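You operate a simulated robot arm through the tools that you are given. There is no shell and no other tool.

The job below is to be done with a simulated two-armed robot. You get a single attempt, and the scene is never put back.

## Task
Let the head down to zero at the blue and yellow wings, then swap in the red stirrer.
Fine: the machine is locked off and tried, all levers stay shut; free the black wing, clamp it again; the crusted stirrer goes in the tray.

It is judged by the outcome, as a careful person would: the job done as asked, and still so three seconds after it is handed in. It fails if anything else is knocked over, pushed out of place, dropped, spilled or broken.

## Robot
Two 6-joint arms with two-finger parallel grippers on one trunk that stands fixed in place. Base frame: the origin is at the foot of the trunk, x ahead of it, y to its left, z up. Readings come in mm, degrees, newtons and seconds.
The left shoulder is at [280, 185, 1155], the right one opposite. With the tool pointing down near the work surface each hand reaches from about 160 to 860 mm from the base axis, measured 20 degrees to its own side. Payload 1.57 kg a hand.
Tool frame (each hand has its own): the origin (TCP) lies between the finger pads and is the grasp point; the fingertips stand 30 mm ahead of it; z points along the fingers, y is the line along which they close. Largest opening 80 mm; finger width 17, thickness 12; the body of the gripper, 40 by 82 mm, starts 80 mm behind the TCP.
Orientation is told as [roll, pitch, yaw] about the base's x, y, z axes, in that order, counted from this pose: with the fingers straight down and closing along the base's y, the tool's x points along the base's -x, its y along +y and its z along -z.

## Interface
- The arms move only by the tool nudge_tool. It takes "left_series", "right_series" or both (then of equal length, played together; a hand with none holds still); each is a list that holds one entry, the list of rows, each a list of 7 numbers: the shift along the tool's x, y, z in units of 100 mm (1.0 is 100 mm), then the turn, a rotation vector about the tool's x, y, z in units of 90 degrees (1.0 is 90 degrees), then the opening in per cent of the stroke, from 0 (shut) to 100 (fully open). In form: [[[dx, dy, dz, wx, wy, wz, gripper], ...]]. A call has 1 to 20 rows; each row is the pose to reach, as a shift and turn from the pose commanded when the call began, along the tool's axes at that moment. A call with a number of a shift or a turn outside -1 to 1 is refused whole. Rows are played at 5 a second. More than 50 mm and 8.6 degrees between two rows, or a gripper value outside its range, and nothing of the call is played. A pose out of reach is approached as far as the arm can. The call stops where the force on the tool passes 70 N (or 10 N more than at its start, if that is more) or the arm is blocked; 0.2 s more then pass. The fingers move at their own pace (about 153 mm/s each) and stop on an object; they squeeze with about 30 N. The grip force told is the motor's: it shows also when the fingers shut on nothing. Time passes only in rows, and 0.2 s behind the last, so rows that repeat a pose let the fingers close. It gives the time, the measured TCP pose, the force on the tool (base axes), the opening and the grip force at its end, in the units of the frame above (readings bear some noise), with the torque about the TCP (base axes, N m) and any sound that the robot's microphone picked up.
- Cameras (640 x 400 px; columns grow to the right, rows downward): "scene" is now at [241.6, 32.2, 1615.5]; the picture's right is [0.37, -0.93, 0.00], its down [-0.53, -0.21, -0.82] and it looks along [0.76, 0.31, -0.57] (base axes); focal length 303 px, centre (320, 200). "left" rides on the left gripper at [72, 7, -122] in its tool frame; the picture's right is [-0.09, 1.00, 0.00], its down [-0.84, -0.08, -0.54] and it looks along [-0.54, -0.05, 0.84] (tool axes); focal length 238 px, centre (320, 200). "right" rides on the right gripper at [72, -7, -122] in its tool frame; the picture's right is [0.09, 1.00, 0.00], its down [-0.84, 0.08, -0.54] and it looks along [-0.54, 0.05, 0.84] (tool axes); focal length 238 px, centre (320, 200). There is no depth. A picture from a camera that has moved, and an enlarged one, comes with that camera's place and axes in the base frame and with its lens.
- snapshot(camera): a new picture of that camera. It takes no simulated time.
- lift_body(by): slides the trunk up (or, below 0, down) by that many mm; the arms and the scene camera ride with it, the base frame stays. It gives what a move gives, with no picture.
- head_to(pan, tilt): turns the head with the scene camera to pan (to the left, within 86 degrees either way) and tilt (down, from -29 to 69), counted from straight ahead of the robot. It gives what a move gives.
- close_up(camera, box): a new picture of the part [left, top, right, bottom] of that camera's present view, enlarged. It takes no simulated time.
- finish_job(): hands the job in; it is judged then, once.

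Places have to be worked out from the pictures, the camera data and where the tool is seen. Open the grippers and draw the arms clear of the work before you hand the job in, unless the task says otherwise.

The tools are called after "Call:" by a JSON object that holds its "fn" and its "kwargs". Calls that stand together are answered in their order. nudge_tool: Moves the arms, as the interface text tells. Its arguments: {"type":"object","properties":{"left_series":{"type":"array"},"right_series":{"type":"array"}},"required":[]} The other tools are called the same way: lift_body (by) moves the trunk up or down; head_to (pan, tilt) turns the head that bears the scene camera; snapshot (camera) takes a picture; close_up (camera, box) takes an enlarged picture of a part of a camera's view; finish_job () hands the job in.

At the start:

```text
clock: 0.0
left_ee_pos: [491.7, 360.6, 1415.0]
left_orientation: [0.0, -0.1, 0.0]
left_contact_force: [-0.3, 0.5, 0.3]
left_torque: [-0.02, 0.01, 0.02]
left_gripper_width: 80.1
left_grasp_force: 0.0
right_ee_pos: [591.8, -38.6, 1327.0]
right_orientation: [0.0, 0.0, -0.1]
right_contact_force: [0.2, 0.2, -0.2]
right_torque: [-0.01, 0.04, 0.0]
right_gripper_width: 79.8
right_grasp_force: 0.0
trunk travel left (down, up): [-850.0, 140.0]
head pan, tilt (commanded): [21.9, 34.7]
```

scene: 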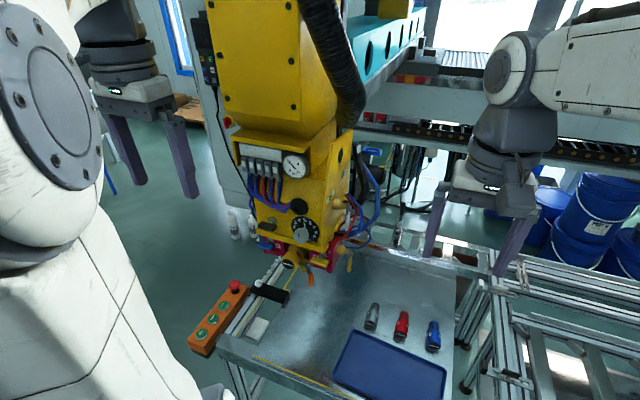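
right: 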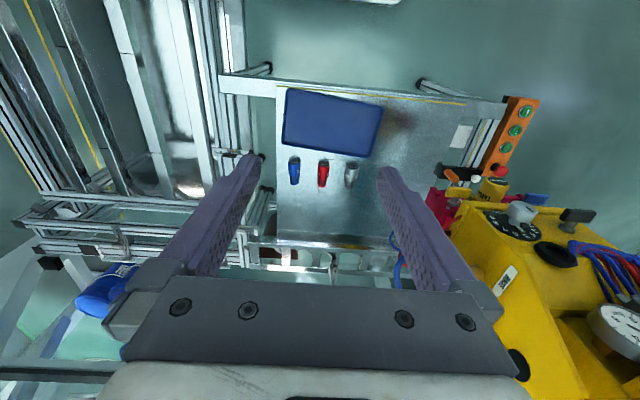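
left: 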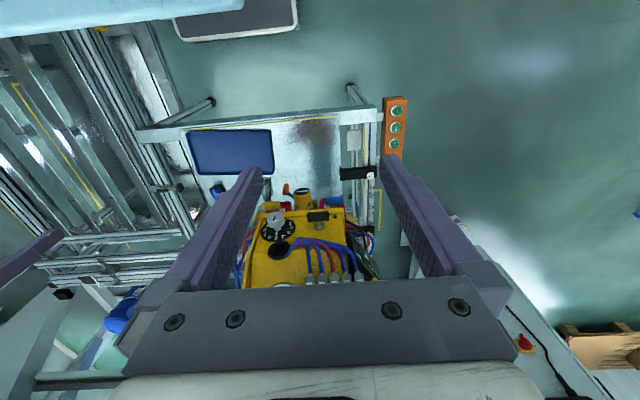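

I start by looking closely at the machine's head and the parts on the table before any motion.

Call:
{"fn": "close_up", "kwargs": {"camera": "scene", "box": [220, 130, 400, 300]}}

Call:
{"fn": "close_up", "kwargs": {"camera": "scene", "box": [180, 230, 340, 360]}}

Call:
{"fn": "close_up", "kwargs": {"camera": "scene", "box": [320, 280, 480, 400]}}

Call:
{"fn": "close_up", "kwargs": {"camera": "right", "box": [400, 80, 640, 300]}}

Call:
{"fn": "close_up", "kwargs": {"camera": "left", "box": [220, 80, 420, 290]}}

```text
2.35 times, centred on (310, 215) of scene
camera zoom: at [241.6, 32.2, 1615.5], right [0.37, -0.93, 0.0], down [-0.53, -0.21, -0.82], along [0.76, 0.31, -0.57], focal length 714 px, centre (344, 165)
```

zoom: 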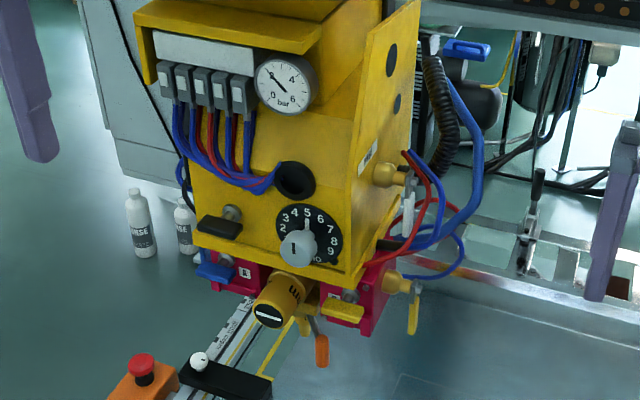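

```text
3.08 times, centred on (260, 295) of scene
camera zoom: at [241.6, 32.2, 1615.5], right [0.37, -0.93, 0.0], down [-0.53, -0.21, -0.82], along [0.76, 0.31, -0.57], focal length 933 px, centre (505, -92)
```

zoom: 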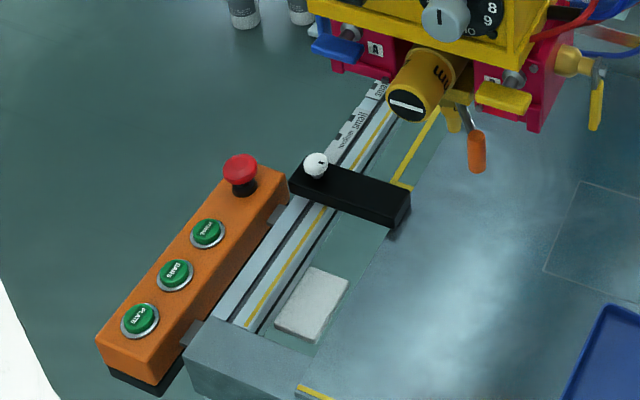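

```text
3.33 times, centred on (400, 340) of scene
camera zoom: at [241.6, 32.2, 1615.5], right [0.37, -0.93, 0.0], down [-0.53, -0.21, -0.82], along [0.76, 0.31, -0.57], focal length 1011 px, centre (53, -267)
```

zoom: 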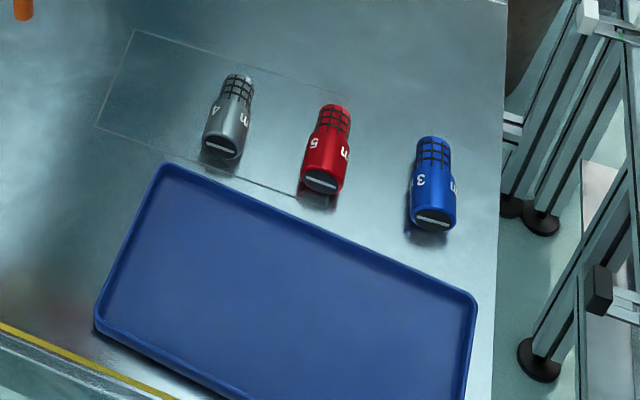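

```text
1.82 times, centred on (520, 190) of right
camera zoom: at [517.8, -44.6, 1449.6], right [-0.09, 1.0, 0.0], down [0.84, 0.08, 0.54], along [0.54, 0.05, -0.84], focal length 433 px, centre (-44, 218)
```

zoom: 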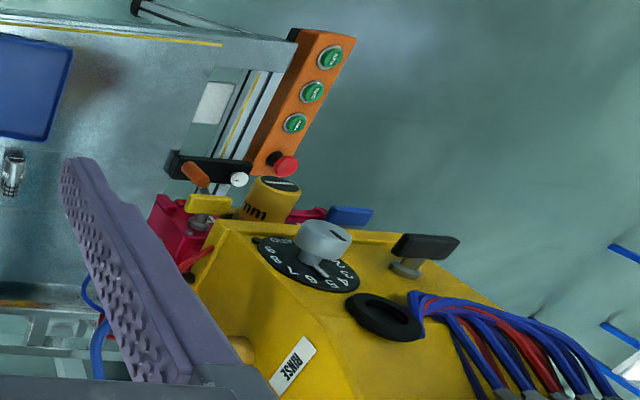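

```text
1.90 times, centred on (320, 185) of left
camera zoom: at [418.8, 367.4, 1537.5], right [0.09, 1.0, 0.0], down [0.84, -0.08, 0.54], along [0.54, -0.05, -0.84], focal length 454 px, centre (320, 229)
```

zoom: 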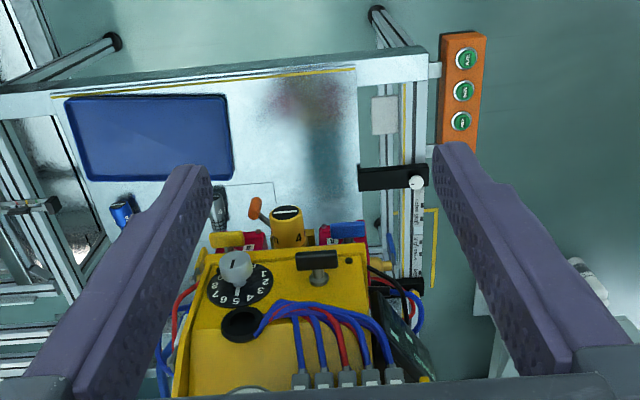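

The front of the head shows a bar gauge, a black wing, and blue and yellow wings on red blocks A and B, with a yellow "mm" cylinder between them that should be the stirrer. I zoom further to read the gauge and the labels.

Call:
{"fn": "close_up", "kwargs": {"camera": "scene", "box": [240, 145, 330, 201]}}

Call:
{"fn": "close_up", "kwargs": {"camera": "scene", "box": [250, 205, 340, 261]}}

Call:
{"fn": "close_up", "kwargs": {"camera": "scene", "box": [250, 235, 340, 291]}}

Call:
{"fn": "close_up", "kwargs": {"camera": "scene", "box": [310, 180, 400, 236]}}

Call:
{"fn": "close_up", "kwargs": {"camera": "left", "box": [240, 180, 370, 262]}}

Call:
{"fn": "close_up", "kwargs": {"camera": "right", "box": [420, 160, 600, 272]}}

```text
7.11 times, centred on (285, 173) of scene
camera zoom: at [241.6, 32.2, 1615.5], right [0.37, -0.93, 0.0], down [-0.53, -0.21, -0.82], along [0.76, 0.31, -0.57], focal length 2157 px, centre (569, 392)
```

zoom: 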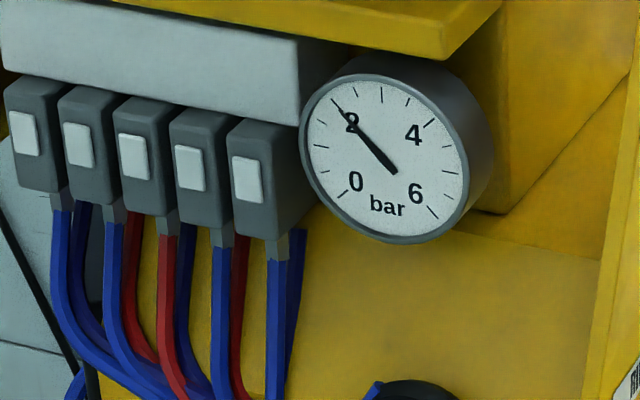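

```text
7.11 times, centred on (295, 233) of scene
camera zoom: at [241.6, 32.2, 1615.5], right [0.37, -0.93, 0.0], down [-0.53, -0.21, -0.82], along [0.76, 0.31, -0.57], focal length 2157 px, centre (498, -35)
```

zoom: 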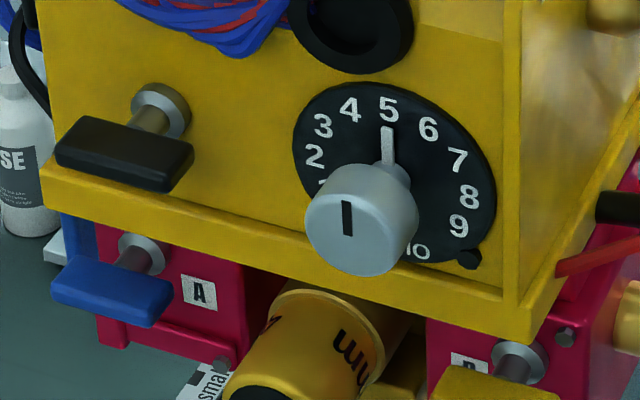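

```text
7.11 times, centred on (295, 263) of scene
camera zoom: at [241.6, 32.2, 1615.5], right [0.37, -0.93, 0.0], down [-0.53, -0.21, -0.82], along [0.76, 0.31, -0.57], focal length 2157 px, centre (498, -248)
```

zoom: 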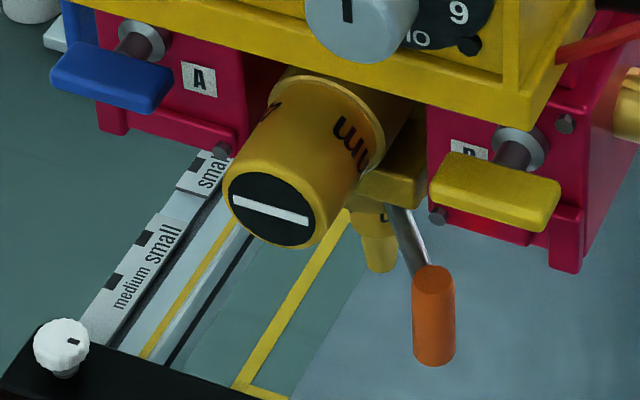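

```text
7.11 times, centred on (355, 208) of scene
camera zoom: at [241.6, 32.2, 1615.5], right [0.37, -0.93, 0.0], down [-0.53, -0.21, -0.82], along [0.76, 0.31, -0.57], focal length 2157 px, centre (71, 143)
```

zoom: 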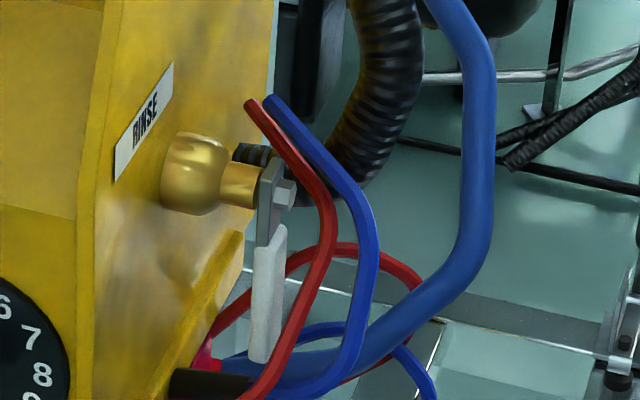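

```text
4.88 times, centred on (305, 221) of left
camera zoom: at [418.8, 367.4, 1537.5], right [0.09, 1.0, 0.0], down [0.84, -0.08, 0.54], along [0.54, -0.05, -0.84], focal length 1163 px, centre (393, 98)
```

zoom: 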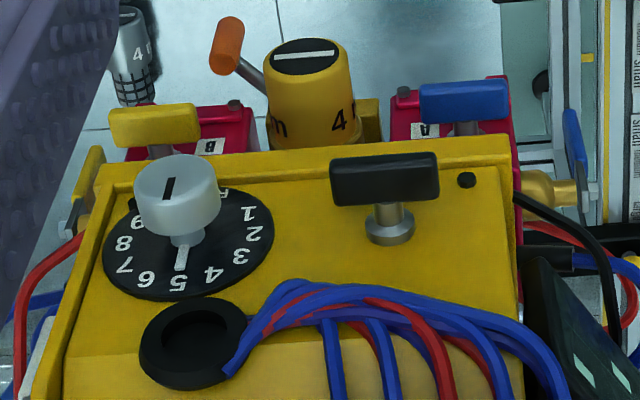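

```text
3.56 times, centred on (510, 216) of right
camera zoom: at [517.8, -44.6, 1449.6], right [-0.09, 1.0, 0.0], down [0.84, 0.08, 0.54], along [0.54, 0.05, -0.84], focal length 848 px, centre (-356, 143)
```

zoom: 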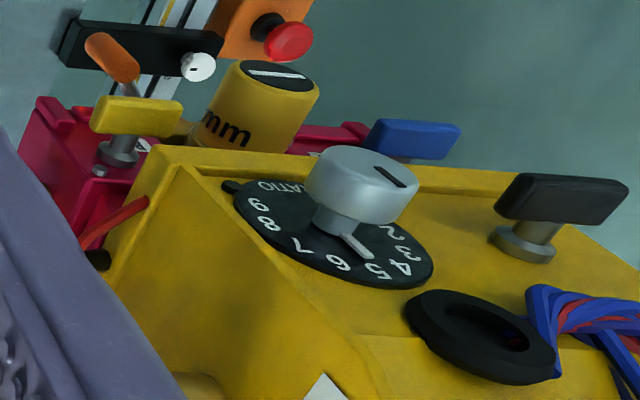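

Triangulating puts the black wing near (691, 341, 1172), the blue wing near (722, 375, 1073), the yellow wing near (721, 226, 1074) and the installed stirrer's end near (700, 301, 1058), all facing -x. The gauge reads 2 bar. I zoom on the spare stirrers, the tray and the rest of the area.

Call:
{"fn": "close_up", "kwargs": {"camera": "right", "box": [260, 70, 420, 220]}}

Call:
{"fn": "close_up", "kwargs": {"camera": "scene", "box": [350, 290, 450, 360]}}

Call:
{"fn": "head_to", "kwargs": {"pan": 5, "tilt": 50}}

Call:
{"fn": "snapshot", "kwargs": {"camera": "scene"}}

```text
2.67 times, centred on (340, 145) of right
camera zoom: at [517.8, -44.6, 1449.6], right [-0.09, 1.0, 0.0], down [0.84, 0.08, 0.54], along [0.54, 0.05, -0.84], focal length 636 px, centre (267, 347)
```

zoom: 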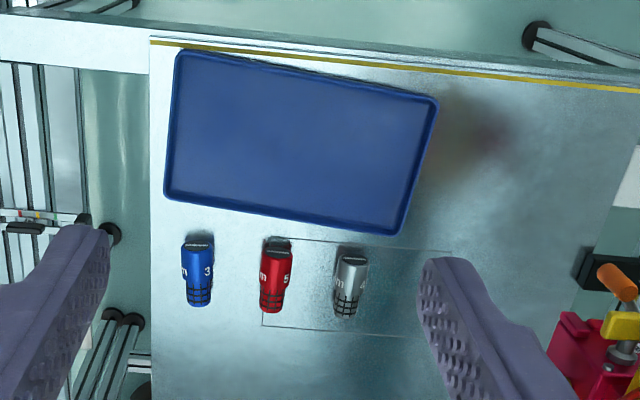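

```text
5.71 times, centred on (400, 325) of scene
camera zoom: at [241.6, 32.2, 1615.5], right [0.37, -0.93, 0.0], down [-0.53, -0.21, -0.82], along [0.76, 0.31, -0.57], focal length 1734 px, centre (-137, -514)
```

zoom: 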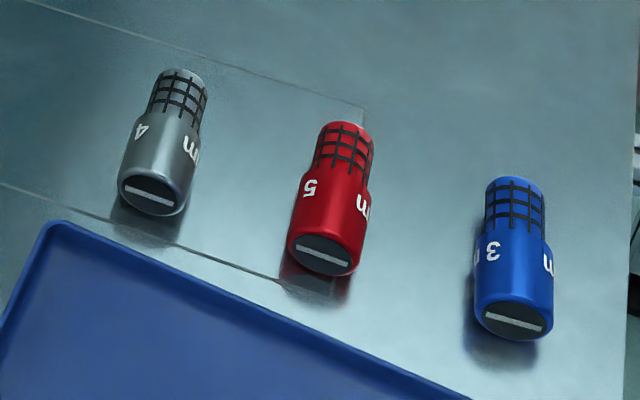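

```text
clock: 0.8
left_ee_pos: [490.3, 361.3, 1415.4]
left_orientation: [-0.1, 0.0, -0.1]
left_contact_force: [0.1, 0.3, 0.8]
left_torque: [-0.02, 0.01, 0.04]
left_gripper_width: 79.6
left_grasp_force: 0.1
right_ee_pos: [590.0, -38.5, 1326.7]
right_orientation: [0.0, 0.0, 0.1]
right_contact_force: [-0.7, 0.1, 0.3]
right_torque: [0.01, -0.02, 0.01]
right_gripper_width: 80.1
right_grasp_force: 0.0
trunk travel left (down, up): [-850.0, 140.0]
head pan, tilt (commanded): [5.0, 50.0]
```

```text
taken
camera scene: at [236.5, 6.1, 1593.4], right [0.09, -1.0, 0.0], down [-0.76, -0.07, -0.64], along [0.64, 0.06, -0.77], focal length 303 px, centre (320, 200)
```

scene: 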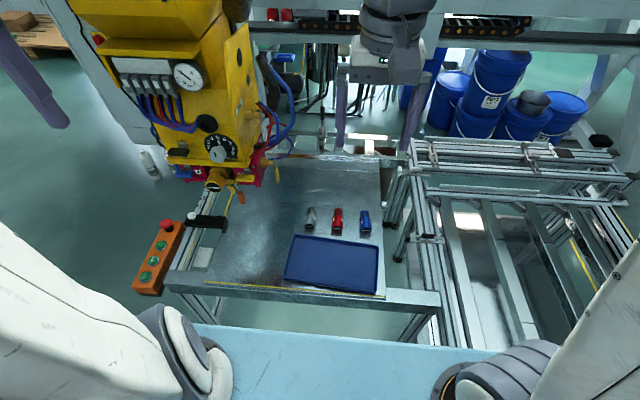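

The tray sits at about x 660–810 with its rim near z 690. The stirrers lie with their slotted ends toward the robot. I first swing the left hand from pointing down to pointing forward (+x), lowering it a little and staying well short of the machine.

Call:
{"fn": "nudge_tool", "kwargs": {"left_series": [[[-0.05, 0, 0.08, 0, -0.08, 0, 50], [-0.1, 0, 0.16, 0, -0.16, 0, 50], [-0.15, 0, 0.24, 0, -0.24, 0, 50], [-0.2, 0, 0.32, 0, -0.32, 0, 50], [-0.25, 0, 0.4, 0, -0.4, 0, 50], [-0.3, 0, 0.48, 0, -0.48, 0, 50], [-0.35, 0, 0.56, 0, -0.56, 0, 50], [-0.4, 0, 0.64, 0, -0.64, 0, 50], [-0.45, 0, 0.72, 0, -0.72, 0, 50], [-0.5, 0, 0.8, 0, -0.8, 0, 50], [-0.55, 0, 0.88, 0, -0.88, 0, 50], [-0.6, 0, 0.96, 0, -0.96, 0, 50], [-0.6, 0, 1.0, 0, -1.0, 0, 50]]]}}

Call:
{"fn": "snapshot", "kwargs": {"camera": "scene"}}

Call:
{"fn": "snapshot", "kwargs": {"camera": "left"}}

```text
clock: 3.6
left_ee_pos: [562.9, 413.1, 1333.1]
left_orientation: [161.2, -90.0, -161.4]
left_contact_force: [0.4, -0.4, 1.2]
left_torque: [0.01, -0.01, -0.03]
left_gripper_width: 40.2
left_grasp_force: 0.0
left hand out of reach, approached as far as the arm can: row 4, 5, 6, 7, 8, 9, 10, 11, 12, 13
right_ee_pos: [592.4, -38.3, 1327.0]
right_orientation: [0.0, 0.0, 0.0]
right_contact_force: [-0.8, -0.8, 0.4]
right_torque: [0.0, -0.01, -0.02]
right_gripper_width: 79.9
right_grasp_force: 0.1
trunk travel left (down, up): [-850.0, 140.0]
head pan, tilt (commanded): [5.0, 50.0]
```

```text
taken
camera scene: at [236.5, 6.3, 1593.3], right [0.09, -1.0, 0.0], down [-0.76, -0.07, -0.64], along [0.64, 0.06, -0.77], focal length 303 px, centre (320, 200)
```

scene: 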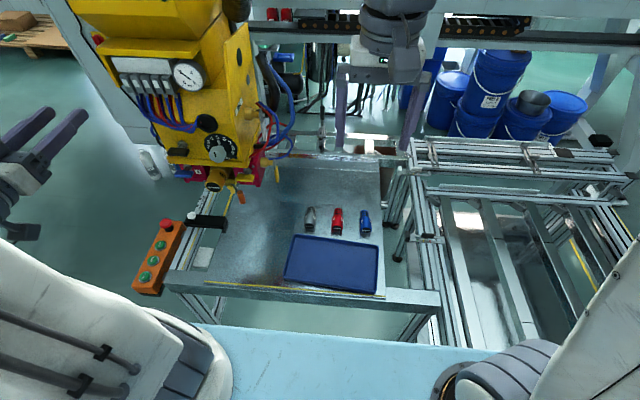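

```text
taken
camera left: at [441.6, 419.5, 1260.6], right [0.0, 1.0, 0.09], down [-0.54, -0.08, 0.84], along [0.84, -0.05, 0.54], focal length 238 px, centre (320, 200)
```

left: 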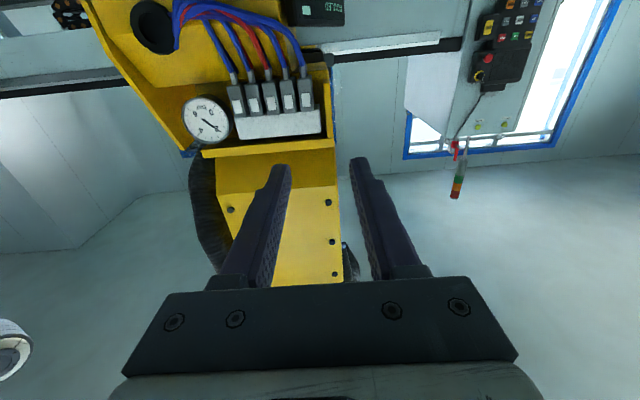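

The arm stopped short: with the hand pointing forward, this spot is too close to the shoulder. Lowering the trunk puts more distance between shoulder and wings, so I lower it in steps, with both hands clear of everything.

Call:
{"fn": "lift_body", "kwargs": {"by": -150}}

Call:
{"fn": "snapshot", "kwargs": {"camera": "scene"}}

Call:
{"fn": "snapshot", "kwargs": {"camera": "left"}}

Call:
{"fn": "snapshot", "kwargs": {"camera": "right"}}

```text
clock: 5.3
left_ee_pos: [563.9, 413.0, 1182.7]
left_orientation: [5.6, -90.0, -5.7]
left_contact_force: [-0.8, -0.7, -0.2]
left_torque: [-0.01, 0.01, 0.0]
left_gripper_width: 40.2
left_grasp_force: 0.1
right_ee_pos: [591.3, -36.9, 1177.2]
right_orientation: [0.0, 0.0, 0.0]
right_contact_force: [0.3, 0.2, -0.4]
right_torque: [0.01, -0.01, 0.04]
right_gripper_width: 80.1
right_grasp_force: 0.1
trunk travel left (down, up): [-700.0, 290.0]
head pan, tilt (commanded): [5.0, 50.0]
```

```text
taken
camera scene: at [236.3, 6.0, 1443.4], right [0.09, -1.0, 0.0], down [-0.76, -0.07, -0.64], along [0.64, 0.06, -0.77], focal length 303 px, centre (320, 200)
```

scene: 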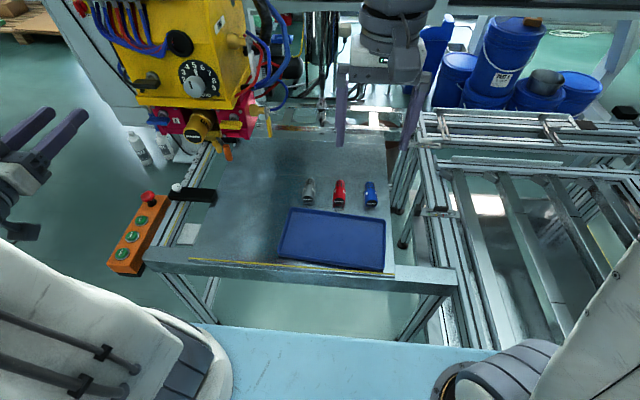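

```text
taken
camera left: at [441.3, 419.1, 1111.0], right [0.0, 1.0, 0.09], down [-0.54, -0.08, 0.84], along [0.84, -0.05, 0.54], focal length 238 px, centre (320, 200)
```

left: 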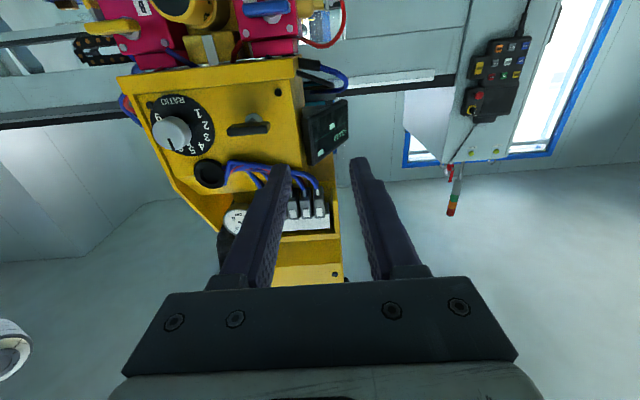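

```text
taken
camera right: at [517.7, -44.6, 1299.7], right [-0.09, 1.0, 0.0], down [0.84, 0.08, 0.54], along [0.54, 0.05, -0.84], focal length 238 px, centre (320, 200)
```

right: 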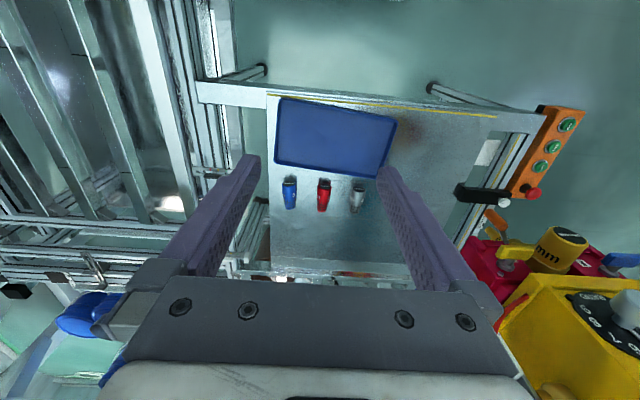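

Both hands moved down cleanly. I lower the trunk another 130 mm to give the left arm more room between its shoulder and the wings.

Call:
{"fn": "lift_body", "kwargs": {"by": -130}}

Call:
{"fn": "head_to", "kwargs": {"pan": 32, "tilt": 25}}

Call:
{"fn": "snapshot", "kwargs": {"camera": "scene"}}

Call:
{"fn": "snapshot", "kwargs": {"camera": "left"}}

```text
clock: 6.9
left_ee_pos: [563.5, 413.3, 1052.8]
left_orientation: [3.1, -89.9, -3.2]
left_contact_force: [0.5, 0.4, 0.4]
left_torque: [0.02, -0.03, -0.02]
left_gripper_width: 39.8
left_grasp_force: 0.1
right_ee_pos: [592.2, -38.1, 1047.8]
right_orientation: [0.0, 0.0, 0.0]
right_contact_force: [0.3, 0.5, 0.6]
right_torque: [-0.01, 0.0, -0.03]
right_gripper_width: 80.0
right_grasp_force: 0.0
trunk travel left (down, up): [-570.0, 420.0]
head pan, tilt (commanded): [5.0, 50.0]
```

```text
clock: 7.8
left_ee_pos: [563.8, 413.0, 1053.3]
left_orientation: [-3.0, -90.0, 3.0]
left_contact_force: [0.5, -0.4, -1.4]
left_torque: [-0.04, -0.01, -0.02]
left_gripper_width: 40.0
left_grasp_force: 0.0
right_ee_pos: [591.4, -38.0, 1048.1]
right_orientation: [-0.1, 0.0, 0.0]
right_contact_force: [0.0, -0.1, 0.5]
right_torque: [-0.02, 0.02, -0.01]
right_gripper_width: 80.3
right_grasp_force: 0.1
trunk travel left (down, up): [-570.0, 420.0]
head pan, tilt (commanded): [32.0, 25.0]
```

```text
taken
camera scene: at [237.9, 48.1, 1350.7], right [0.53, -0.85, 0.0], down [-0.36, -0.22, -0.91], along [0.77, 0.48, -0.42], focal length 303 px, centre (320, 200)
```

scene: 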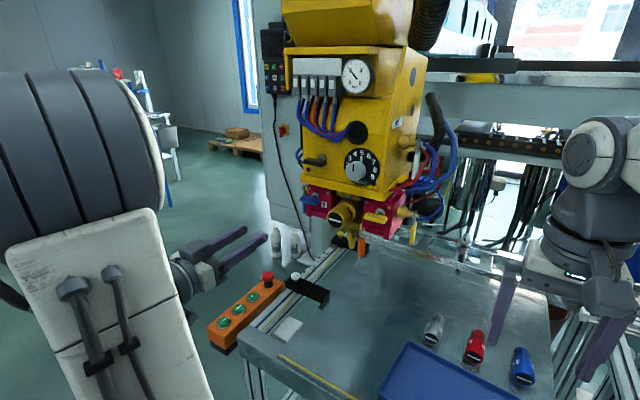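

```text
taken
camera left: at [441.3, 419.1, 980.9], right [0.0, 1.0, 0.09], down [-0.54, -0.08, 0.84], along [0.84, -0.05, 0.54], focal length 238 px, centre (320, 200)
```

left: 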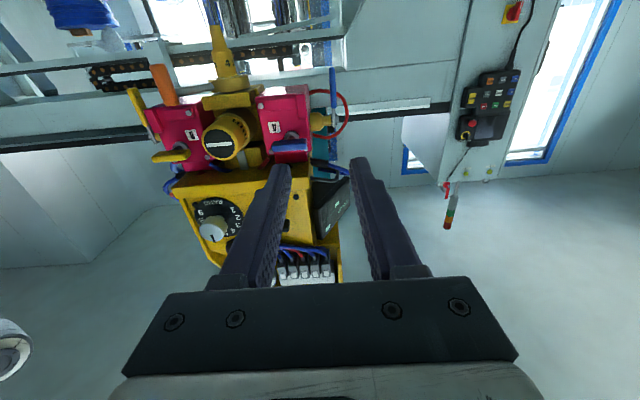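

This gives good views of the front from two heights. I take close-ups to fix the wing positions more exactly.

Call:
{"fn": "close_up", "kwargs": {"camera": "scene", "box": [290, 140, 418, 220]}}

Call:
{"fn": "close_up", "kwargs": {"camera": "scene", "box": [290, 180, 418, 260]}}

Call:
{"fn": "close_up", "kwargs": {"camera": "left", "box": [110, 20, 366, 180]}}

Call:
{"fn": "close_up", "kwargs": {"camera": "left", "box": [140, 100, 364, 240]}}

Call:
{"fn": "close_up", "kwargs": {"camera": "right", "box": [420, 150, 640, 288]}}

```text
5.00 times, centred on (354, 180) of scene
camera zoom: at [237.9, 48.1, 1350.7], right [0.53, -0.85, 0.0], down [-0.36, -0.22, -0.91], along [0.77, 0.48, -0.42], focal length 1517 px, centre (150, 300)
```

zoom: 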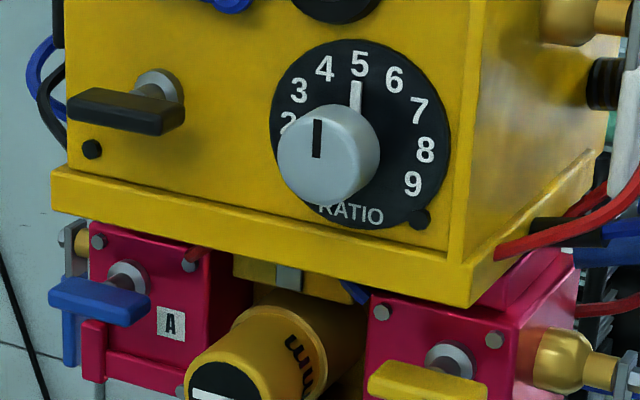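

```text
5.00 times, centred on (354, 220) of scene
camera zoom: at [237.9, 48.1, 1350.7], right [0.53, -0.85, 0.0], down [-0.36, -0.22, -0.91], along [0.77, 0.48, -0.42], focal length 1517 px, centre (150, 100)
```

zoom: 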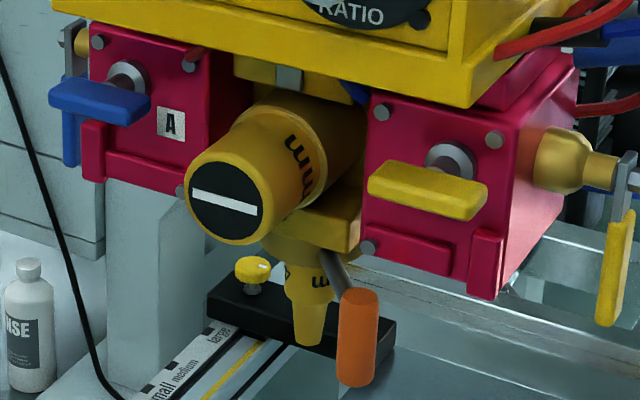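

```text
2.50 times, centred on (238, 100) of left
camera zoom: at [441.3, 419.1, 980.9], right [0.0, 1.0, 0.09], down [-0.54, -0.08, 0.84], along [0.84, -0.05, 0.54], focal length 596 px, centre (525, 450)
```

zoom: 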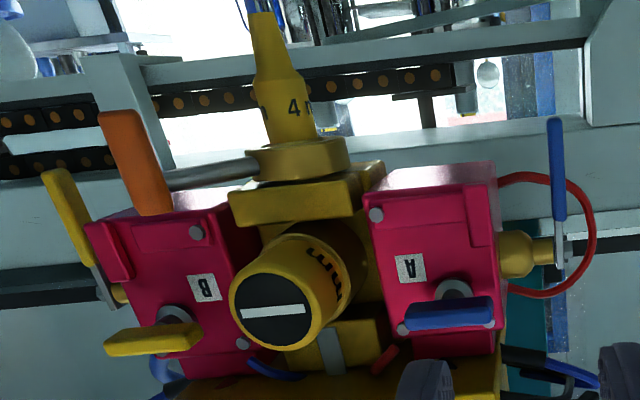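

```text
2.86 times, centred on (252, 170) of left
camera zoom: at [441.3, 419.1, 980.9], right [0.0, 1.0, 0.09], down [-0.54, -0.08, 0.84], along [0.84, -0.05, 0.54], focal length 681 px, centre (514, 286)
```

zoom: 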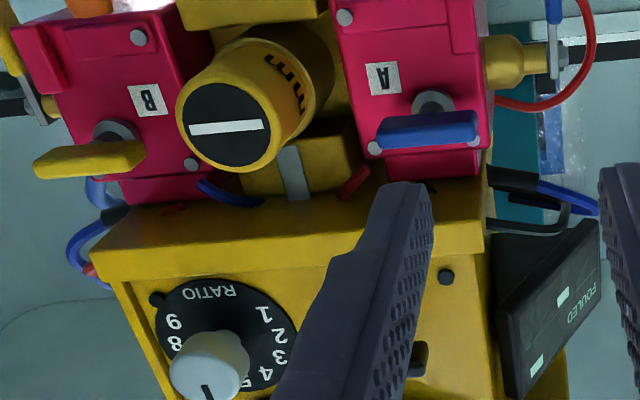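

```text
2.90 times, centred on (530, 219) of right
camera zoom: at [517.8, -44.6, 1169.6], right [-0.09, 1.0, 0.0], down [0.84, 0.08, 0.54], along [0.54, 0.05, -0.84], focal length 691 px, centre (-289, 145)
```

zoom: 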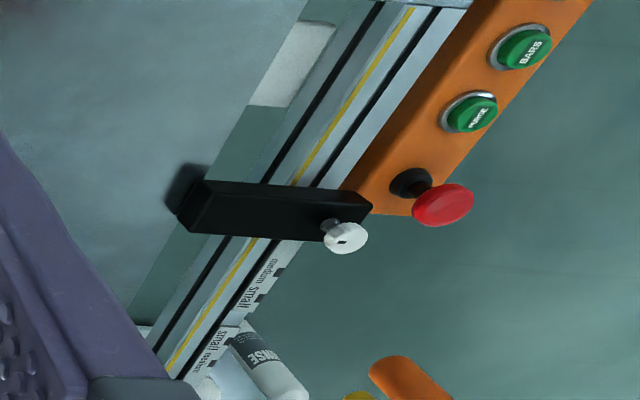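

All rays agree: the blue wing is at about (719.5, 374, 1077.5), yellow at (721, 225.5, 1078.5), black at (688, 339.5, 1175.5) and the stirrer end at (698, 300, 1062). I roll the left hand 90° so its fingers close vertically, moving only a little forward.

Call:
{"fn": "nudge_tool", "kwargs": {"left_series": [[[-0.02, -0.02, 0.03, 0, 0, 0.09, 40], [-0.04, -0.05, 0.06, 0, 0, 0.18, 40], [-0.06, -0.08, 0.09, 0, 0, 0.27, 40], [-0.08, -0.11, 0.12, 0, 0, 0.36, 40], [-0.1, -0.14, 0.15, 0, 0, 0.45, 40], [-0.12, -0.17, 0.18, 0, 0, 0.54, 40], [-0.14, -0.2, 0.21, 0, 0, 0.63, 40], [-0.16, -0.23, 0.24, 0, 0, 0.72, 40], [-0.18, -0.26, 0.27, 0, 0, 0.81, 40], [-0.2, -0.3, 0.3, 0, 0, 0.9, 40], [-0.24, -0.35, 0.35, 0, 0, 0.97, 40], [-0.245, -0.39, 0.4, 0, 0, 1.0, 40]]]}}

Call:
{"fn": "snapshot", "kwargs": {"camera": "left"}}

Call:
{"fn": "snapshot", "kwargs": {"camera": "scene"}}

```text
clock: 10.4
left_ee_pos: [583.1, 329.2, 1058.7]
left_orientation: [62.1, -37.0, -75.7]
left_contact_force: [0.7, -0.1, -0.5]
left_torque: [0.01, -0.01, 0.0]
left_gripper_width: 32.1
left_grasp_force: 0.0
left hand out of reach, approached as far as the arm can: row 3, 4, 5, 6, 7, 8, 9, 10, 11, 12
right_ee_pos: [592.1, -38.0, 1047.1]
right_orientation: [-0.1, -0.1, 0.0]
right_contact_force: [-0.4, -0.9, -0.1]
right_torque: [0.0, 0.0, 0.0]
right_gripper_width: 79.9
right_grasp_force: 0.0
trunk travel left (down, up): [-570.0, 420.0]
head pan, tilt (commanded): [32.0, 25.0]
```

```text
taken
camera left: at [458.5, 394.2, 1065.6], right [0.34, 0.56, 0.76], down [-0.36, -0.67, 0.65], along [0.87, -0.5, -0.03], focal length 238 px, centre (320, 200)
```

left: 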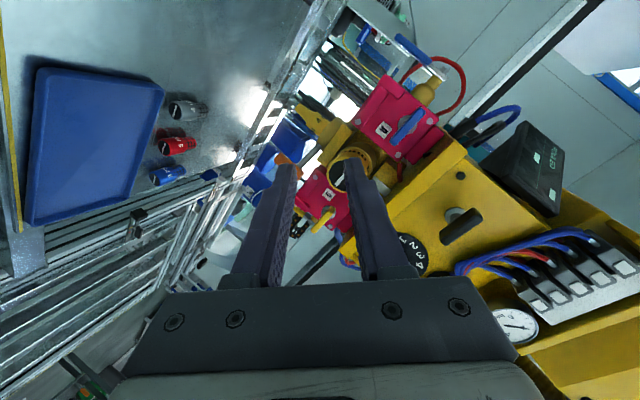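

```text
taken
camera scene: at [238.0, 48.0, 1350.8], right [0.53, -0.85, 0.0], down [-0.36, -0.22, -0.91], along [0.77, 0.48, -0.42], focal length 303 px, centre (320, 200)
```

scene: 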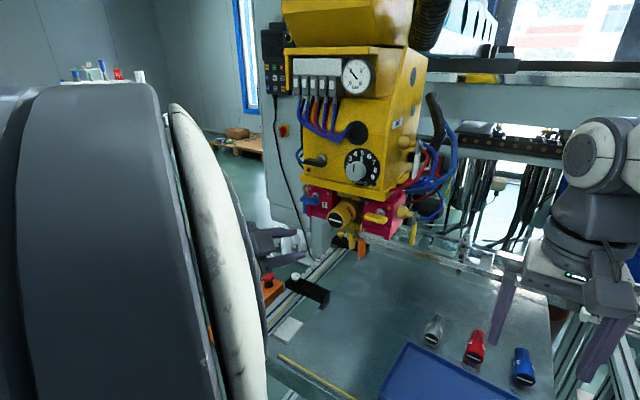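

The pose is still too close to the shoulder: the hand only partly turned. I lower the trunk another 100 mm, then play a hold row on the left to see which pose it treats as commanded, while raising the right hand to keep it high above the table.

Call:
{"fn": "lift_body", "kwargs": {"by": -100}}

Call:
{"fn": "nudge_tool", "kwargs": {"right_series": [[[0, 0, -0.2, 0, 0, 0, 80], [0, 0, -0.4, 0, 0, 0, 80], [0, 0, -0.6, 0, 0, 0, 80], [0, 0, -0.8, 0, 0, 0, 80], [0, 0, -1.0, 0, 0, 0, 80]]], "left_series": [[[0, 0, 0, 0, 0, 0, 40], [0, 0, 0, 0, 0, 0, 40], [0, 0, 0, 0, 0, 0, 40], [0, 0, 0, 0, 0, 0, 40], [0, 0, 0, 0, 0, 0, 40]]]}}

```text
clock: 11.8
left_ee_pos: [582.5, 328.1, 959.4]
left_orientation: [62.0, -37.1, -75.9]
left_contact_force: [-0.7, -1.0, 0.7]
left_torque: [0.01, -0.03, -0.01]
left_gripper_width: 32.0
left_grasp_force: 0.1
right_ee_pos: [591.2, -38.8, 948.3]
right_orientation: [-0.1, 0.0, 0.0]
right_contact_force: [-0.9, -0.6, 0.3]
right_torque: [-0.01, 0.0, 0.02]
right_gripper_width: 80.1
right_grasp_force: 0.1
trunk travel left (down, up): [-470.0, 520.0]
head pan, tilt (commanded): [32.0, 25.0]
```

```text
clock: 13.0
left_ee_pos: [583.0, 329.3, 959.2]
left_orientation: [62.2, -37.2, -75.8]
left_contact_force: [0.4, -0.7, -0.3]
left_torque: [-0.01, 0.0, 0.0]
left_gripper_width: 32.0
left_grasp_force: 0.0
right_ee_pos: [591.6, -38.8, 1046.6]
right_orientation: [0.1, 0.0, 0.0]
right_contact_force: [-0.2, 0.7, -0.2]
right_torque: [0.02, 0.01, -0.02]
right_gripper_width: 64.3
right_grasp_force: 0.2
trunk travel left (down, up): [-470.0, 520.0]
head pan, tilt (commanded): [32.0, 25.0]
```

The failures fit a minimum clearance around the vertical shoulder axis rather than height: pointing forward, the left hand needs larger x or y. So the left arm suits the blue and black wings, and the right arm the yellow wing and the stirrers. I raise the trunk again to keep everything within the right arm's reach.

Call:
{"fn": "lift_body", "kwargs": {"by": 250}}

Call:
{"fn": "snapshot", "kwargs": {"camera": "scene"}}

```text
clock: 15.6
left_ee_pos: [582.8, 328.5, 1209.2]
left_orientation: [62.1, -37.0, -75.9]
left_contact_force: [-0.7, 0.3, 0.2]
left_torque: [0.03, 0.03, 0.01]
left_gripper_width: 31.5
left_grasp_force: 0.0
right_ee_pos: [590.6, -39.0, 1298.2]
right_orientation: [0.0, 0.0, -0.1]
right_contact_force: [-0.3, 1.0, -0.1]
right_torque: [0.01, -0.02, 0.03]
right_gripper_width: 63.8
right_grasp_force: 0.1
trunk travel left (down, up): [-720.0, 270.0]
head pan, tilt (commanded): [32.0, 25.0]
```

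```text
taken
camera scene: at [237.9, 48.1, 1500.7], right [0.53, -0.85, 0.0], down [-0.36, -0.22, -0.91], along [0.77, 0.48, -0.42], focal length 303 px, centre (320, 200)
```

scene: 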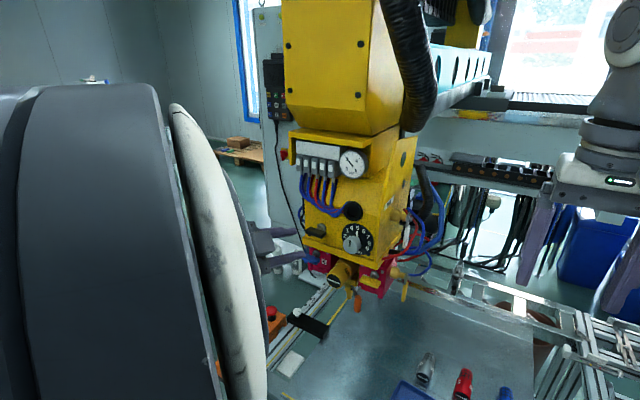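

The left hand is at (583, 329, 1209), still half-rolled. I move it left and forward to about (623, 419, 1149) while finishing the turn, so it points along +x with the fingers closing vertically.

Call:
{"fn": "nudge_tool", "kwargs": {"left_series": [[[0.1225, 0.0344, 0.0679, -0.0308, -0.0062, 0.0547, 40], [0.245, 0.0688, 0.1358, -0.0616, -0.0123, 0.1093, 40], [0.3675, 0.1031, 0.2036, -0.0924, -0.0185, 0.164, 40], [0.49, 0.1375, 0.2715, -0.1233, -0.0246, 0.2187, 40], [0.6125, 0.1719, 0.3394, -0.1541, -0.0308, 0.2733, 40], [0.735, 0.2063, 0.4073, -0.1849, -0.0369, 0.328, 40], [0.8575, 0.2406, 0.4751, -0.2157, -0.0431, 0.3826, 40], [0.98, 0.275, 0.543, -0.2465, -0.0492, 0.4373, 40]]]}}

Call:
{"fn": "snapshot", "kwargs": {"camera": "left"}}

Call:
{"fn": "snapshot", "kwargs": {"camera": "scene"}}

```text
clock: 17.4
left_ee_pos: [588.6, 322.8, 1152.2]
left_orientation: [49.3, -15.1, -72.9]
left_contact_force: [-0.2, 0.3, -0.4]
left_torque: [-0.01, 0.01, 0.01]
left_gripper_width: 32.2
left_grasp_force: 0.1
left hand out of reach, approached as far as the arm can: row 1, 2, 3, 4, 5, 6, 7, 8
right_ee_pos: [590.8, -38.0, 1296.4]
right_orientation: [0.0, 0.0, 0.1]
right_contact_force: [0.1, -0.1, 0.8]
right_torque: [-0.02, 0.03, 0.02]
right_gripper_width: 63.9
right_grasp_force: 0.1
trunk travel left (down, up): [-720.0, 270.0]
head pan, tilt (commanded): [32.0, 25.0]
```

```text
taken
camera left: at [478.0, 382.9, 1214.1], right [0.59, 0.29, 0.75], down [-0.22, -0.84, 0.5], along [0.78, -0.46, -0.43], focal length 238 px, centre (320, 200)
```

left: 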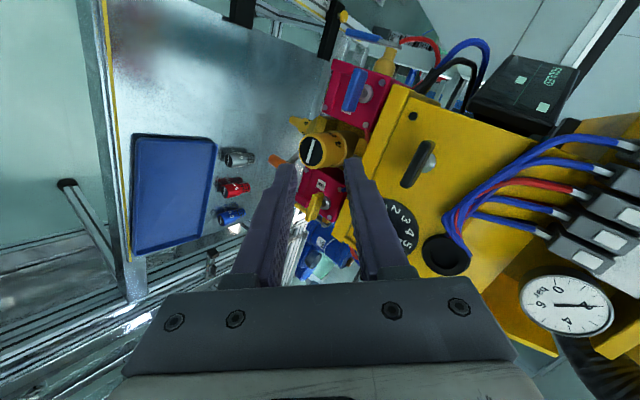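

```text
taken
camera scene: at [238.0, 48.1, 1500.8], right [0.53, -0.85, 0.0], down [-0.36, -0.22, -0.91], along [0.77, 0.48, -0.42], focal length 303 px, centre (320, 200)
```

scene: 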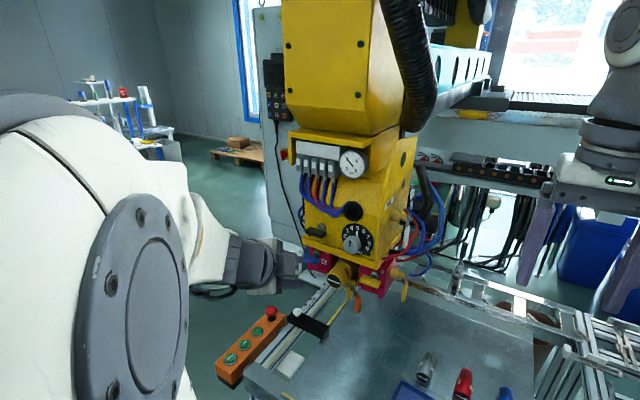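

The hand did not move left as asked, so some joint limit is in the way. I turn the head to look at how the left arm is folded.

Call:
{"fn": "head_to", "kwargs": {"pan": 60, "tilt": 25}}

Call:
{"fn": "snapshot", "kwargs": {"camera": "scene"}}

Call:
{"fn": "snapshot", "kwargs": {"camera": "right"}}

Call:
{"fn": "head_to", "kwargs": {"pan": -40, "tilt": 20}}

Call:
{"fn": "snapshot", "kwargs": {"camera": "scene"}}

```text
clock: 18.3
left_ee_pos: [589.7, 323.2, 1152.3]
left_orientation: [49.4, -15.3, -72.7]
left_contact_force: [-0.3, -0.8, -0.1]
left_torque: [0.03, -0.02, 0.01]
left_gripper_width: 32.0
left_grasp_force: 0.0
right_ee_pos: [591.8, -38.6, 1297.1]
right_orientation: [-0.1, 0.0, 0.0]
right_contact_force: [0.2, -0.2, 0.6]
right_torque: [-0.01, 0.0, 0.0]
right_gripper_width: 64.0
right_grasp_force: 0.1
trunk travel left (down, up): [-720.0, 270.0]
head pan, tilt (commanded): [60.0, 25.0]
```

```text
taken
camera scene: at [205.8, 79.0, 1500.8], right [0.87, -0.5, 0.0], down [-0.21, -0.37, -0.91], along [0.45, 0.78, -0.42], focal length 303 px, centre (320, 200)
```

scene: 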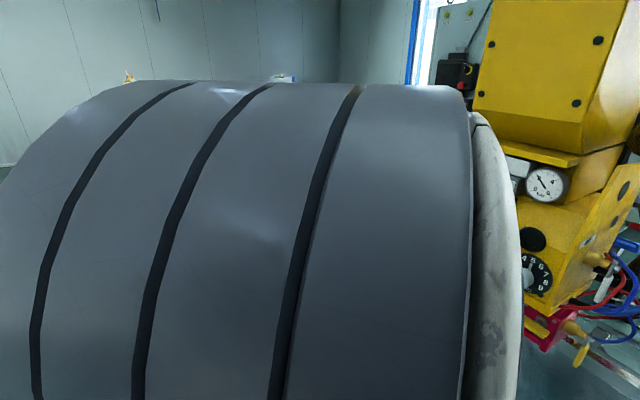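

```text
taken
camera right: at [517.5, -45.1, 1419.3], right [-0.09, 1.0, 0.0], down [0.84, 0.08, 0.54], along [0.54, 0.05, -0.84], focal length 238 px, centre (320, 200)
```

right: 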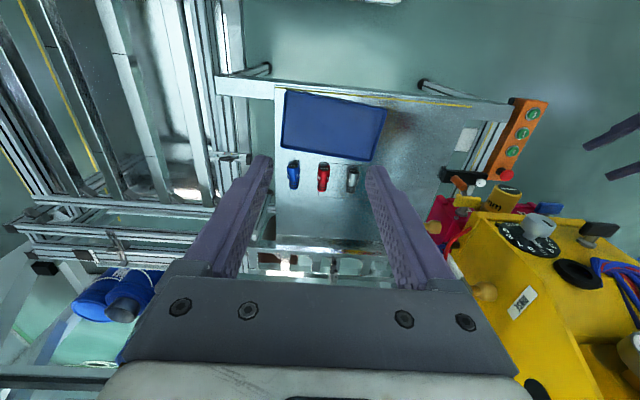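

```text
clock: 20.0
left_ee_pos: [589.3, 322.5, 1151.9]
left_orientation: [49.3, -15.3, -72.7]
left_contact_force: [0.2, 0.9, -0.1]
left_torque: [-0.03, -0.02, -0.01]
left_gripper_width: 31.8
left_grasp_force: 0.1
right_ee_pos: [591.1, -38.0, 1297.9]
right_orientation: [0.0, 0.0, 0.0]
right_contact_force: [0.7, 1.2, 0.0]
right_torque: [0.0, 0.01, -0.05]
right_gripper_width: 63.9
right_grasp_force: 0.0
trunk travel left (down, up): [-720.0, 270.0]
head pan, tilt (commanded): [-40.0, 20.0]
```

```text
taken
camera scene: at [231.1, -60.5, 1508.9], right [-0.64, -0.77, 0.0], down [-0.26, 0.22, -0.94], along [0.72, -0.6, -0.34], focal length 303 px, centre (320, 200)
```

scene: 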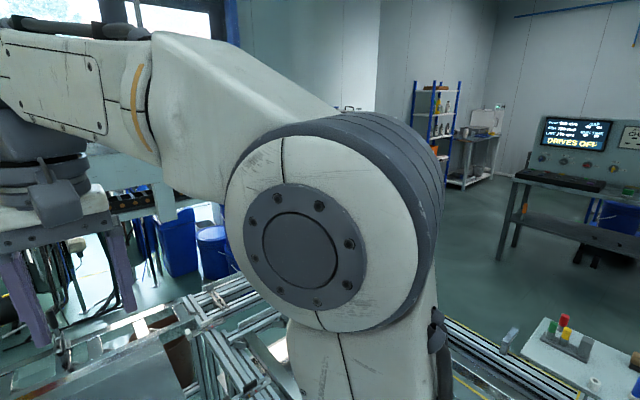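

The arm folds elbow-up, and rolling the hand in the + direction appears to run into a joint limit. I unwind it to the plain forward-pointing pose while moving to about (610, 430, 1150), and will then roll it the other way.

Call:
{"fn": "nudge_tool", "kwargs": {"left_series": [[[0.0933, 0.0511, 0.024, -0.0224, -0.0405, -0.0733, 40], [0.1866, 0.1022, 0.048, -0.0447, -0.0809, -0.1466, 40], [0.2799, 0.1533, 0.072, -0.0671, -0.1214, -0.2199, 40], [0.3732, 0.2044, 0.096, -0.0894, -0.1619, -0.2932, 40], [0.4665, 0.2555, 0.12, -0.1118, -0.2024, -0.3666, 40], [0.5598, 0.3066, 0.144, -0.1342, -0.2428, -0.4399, 40], [0.6531, 0.3577, 0.168, -0.1565, -0.2833, -0.5132, 40], [0.7464, 0.4088, 0.192, -0.1789, -0.3238, -0.5865, 40], [0.8397, 0.4599, 0.216, -0.2012, -0.3642, -0.6598, 40], [0.933, 0.511, 0.24, -0.2236, -0.4047, -0.7331, 40], [0.933, 0.511, 0.24, -0.2236, -0.4047, -0.7331, 40]]]}}

Call:
{"fn": "head_to", "kwargs": {"pan": 32, "tilt": 30}}

Call:
{"fn": "snapshot", "kwargs": {"camera": "scene"}}

Call:
{"fn": "snapshot", "kwargs": {"camera": "left"}}

```text
clock: 22.4
left_ee_pos: [607.9, 430.8, 1149.3]
left_orientation: [-131.5, -89.8, 131.9]
left_contact_force: [-0.3, 0.8, 0.2]
left_torque: [0.0, 0.01, 0.01]
left_gripper_width: 32.0
left_grasp_force: 0.1
left hand out of reach, approached as far as the arm can: row 1, 2, 3, 4, 5, 6, 7
right_ee_pos: [590.3, -38.0, 1296.7]
right_orientation: [0.0, 0.0, 0.1]
right_contact_force: [-0.2, 0.7, -1.0]
right_torque: [0.01, -0.01, 0.01]
right_gripper_width: 64.3
right_grasp_force: 0.0
trunk travel left (down, up): [-720.0, 270.0]
head pan, tilt (commanded): [-40.0, 20.0]
```

```text
clock: 23.9
left_ee_pos: [608.2, 429.8, 1149.6]
left_orientation: [-136.7, -90.0, 136.9]
left_contact_force: [-0.1, 0.4, -0.8]
left_torque: [0.0, -0.02, 0.01]
left_gripper_width: 31.9
left_grasp_force: 0.0
right_ee_pos: [591.1, -38.9, 1297.5]
right_orientation: [0.0, 0.0, 0.0]
right_contact_force: [0.4, 0.0, -0.4]
right_torque: [-0.01, -0.02, 0.02]
right_gripper_width: 64.0
right_grasp_force: 0.1
trunk travel left (down, up): [-720.0, 270.0]
head pan, tilt (commanded): [32.0, 30.0]
```

```text
taken
camera scene: at [236.4, 47.2, 1492.8], right [0.53, -0.85, 0.0], down [-0.42, -0.26, -0.87], along [0.73, 0.46, -0.5], focal length 303 px, centre (320, 200)
```

scene: 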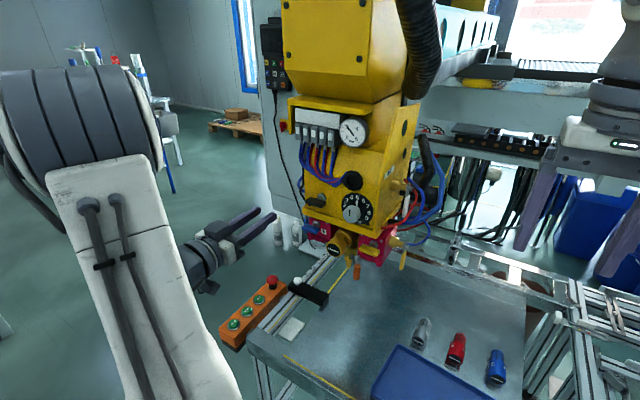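

```text
taken
camera left: at [486.8, 435.3, 1076.8], right [0.0, 1.0, 0.09], down [-0.54, -0.08, 0.84], along [0.84, -0.05, 0.54], focal length 238 px, centre (320, 200)
```

left: 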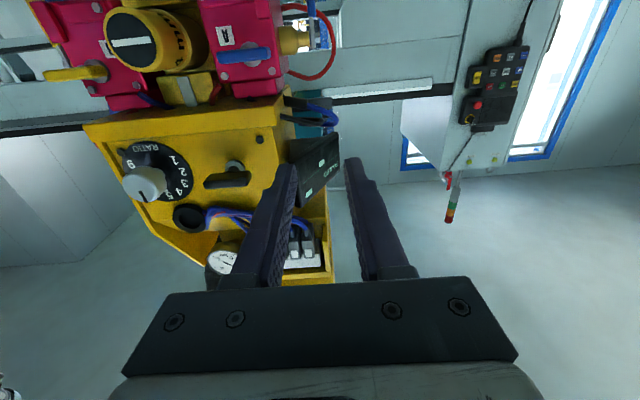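

Now it is at (608, 430, 1149), pointing straight forward. I roll it 90° the other way (negative about the tool axis), easing 30 mm forward and 50 mm down.

Call:
{"fn": "nudge_tool", "kwargs": {"left_series": [[[0.04, 0, 0.03, 0, 0, -0.09, 40], [0.08, 0, 0.06, 0, 0, -0.18, 40], [0.12, 0, 0.09, 0, 0, -0.27, 40], [0.16, 0, 0.12, 0, 0, -0.36, 40], [0.2, 0, 0.15, 0, 0, -0.45, 40], [0.24, 0, 0.18, 0, 0, -0.54, 40], [0.28, 0, 0.21, 0, 0, -0.63, 40], [0.32, 0, 0.24, 0, 0, -0.72, 40], [0.36, 0, 0.27, 0, 0, -0.81, 40], [0.4, 0, 0.3, 0, 0, -0.9, 40], [0.45, 0, 0.3, 0, 0, -0.96, 40], [0.5, 0, 0.3, 0, 0, -1.0, 40]]]}}

Call:
{"fn": "snapshot", "kwargs": {"camera": "scene"}}

Call:
{"fn": "snapshot", "kwargs": {"camera": "left"}}

```text
clock: 26.5
left_ee_pos: [638.1, 429.8, 1099.8]
left_orientation: [-90.0, 0.1, 90.3]
left_contact_force: [0.4, -0.5, -0.8]
left_torque: [-0.01, -0.01, 0.02]
left_gripper_width: 32.3
left_grasp_force: 0.0
right_ee_pos: [590.8, -38.6, 1295.4]
right_orientation: [0.0, 0.0, 0.0]
right_contact_force: [0.1, -0.4, 0.3]
right_torque: [0.0, 0.0, -0.04]
right_gripper_width: 64.1
right_grasp_force: 0.0
trunk travel left (down, up): [-720.0, 270.0]
head pan, tilt (commanded): [32.0, 30.0]
```

```text
taken
camera scene: at [236.4, 47.2, 1492.8], right [0.53, -0.85, 0.0], down [-0.42, -0.26, -0.87], along [0.73, 0.46, -0.5], focal length 303 px, centre (320, 200)
```

scene: 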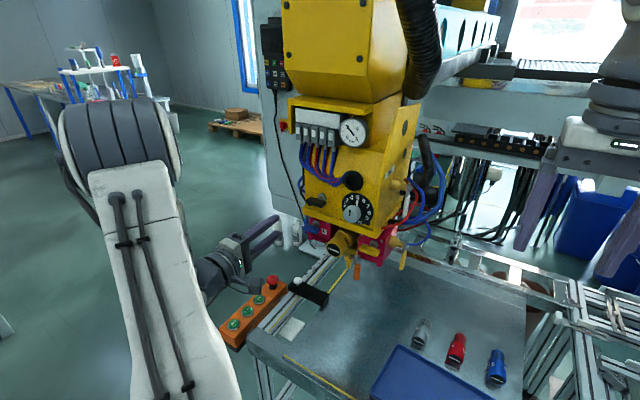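

```text
taken
camera left: at [517.3, 356.6, 1092.6], right [0.0, 0.09, -1.0], down [-0.55, 0.83, 0.08], along [0.84, 0.54, 0.05], focal length 238 px, centre (320, 200)
```

left: 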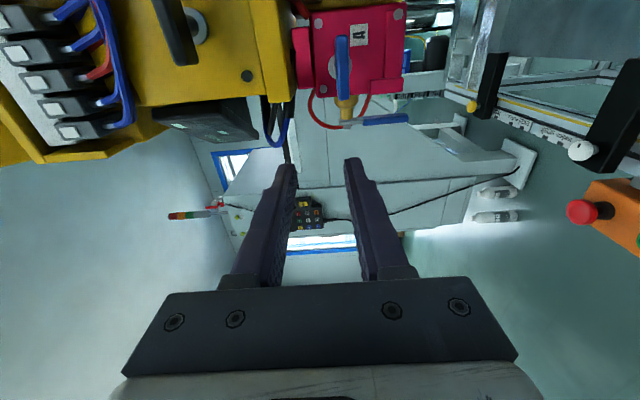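

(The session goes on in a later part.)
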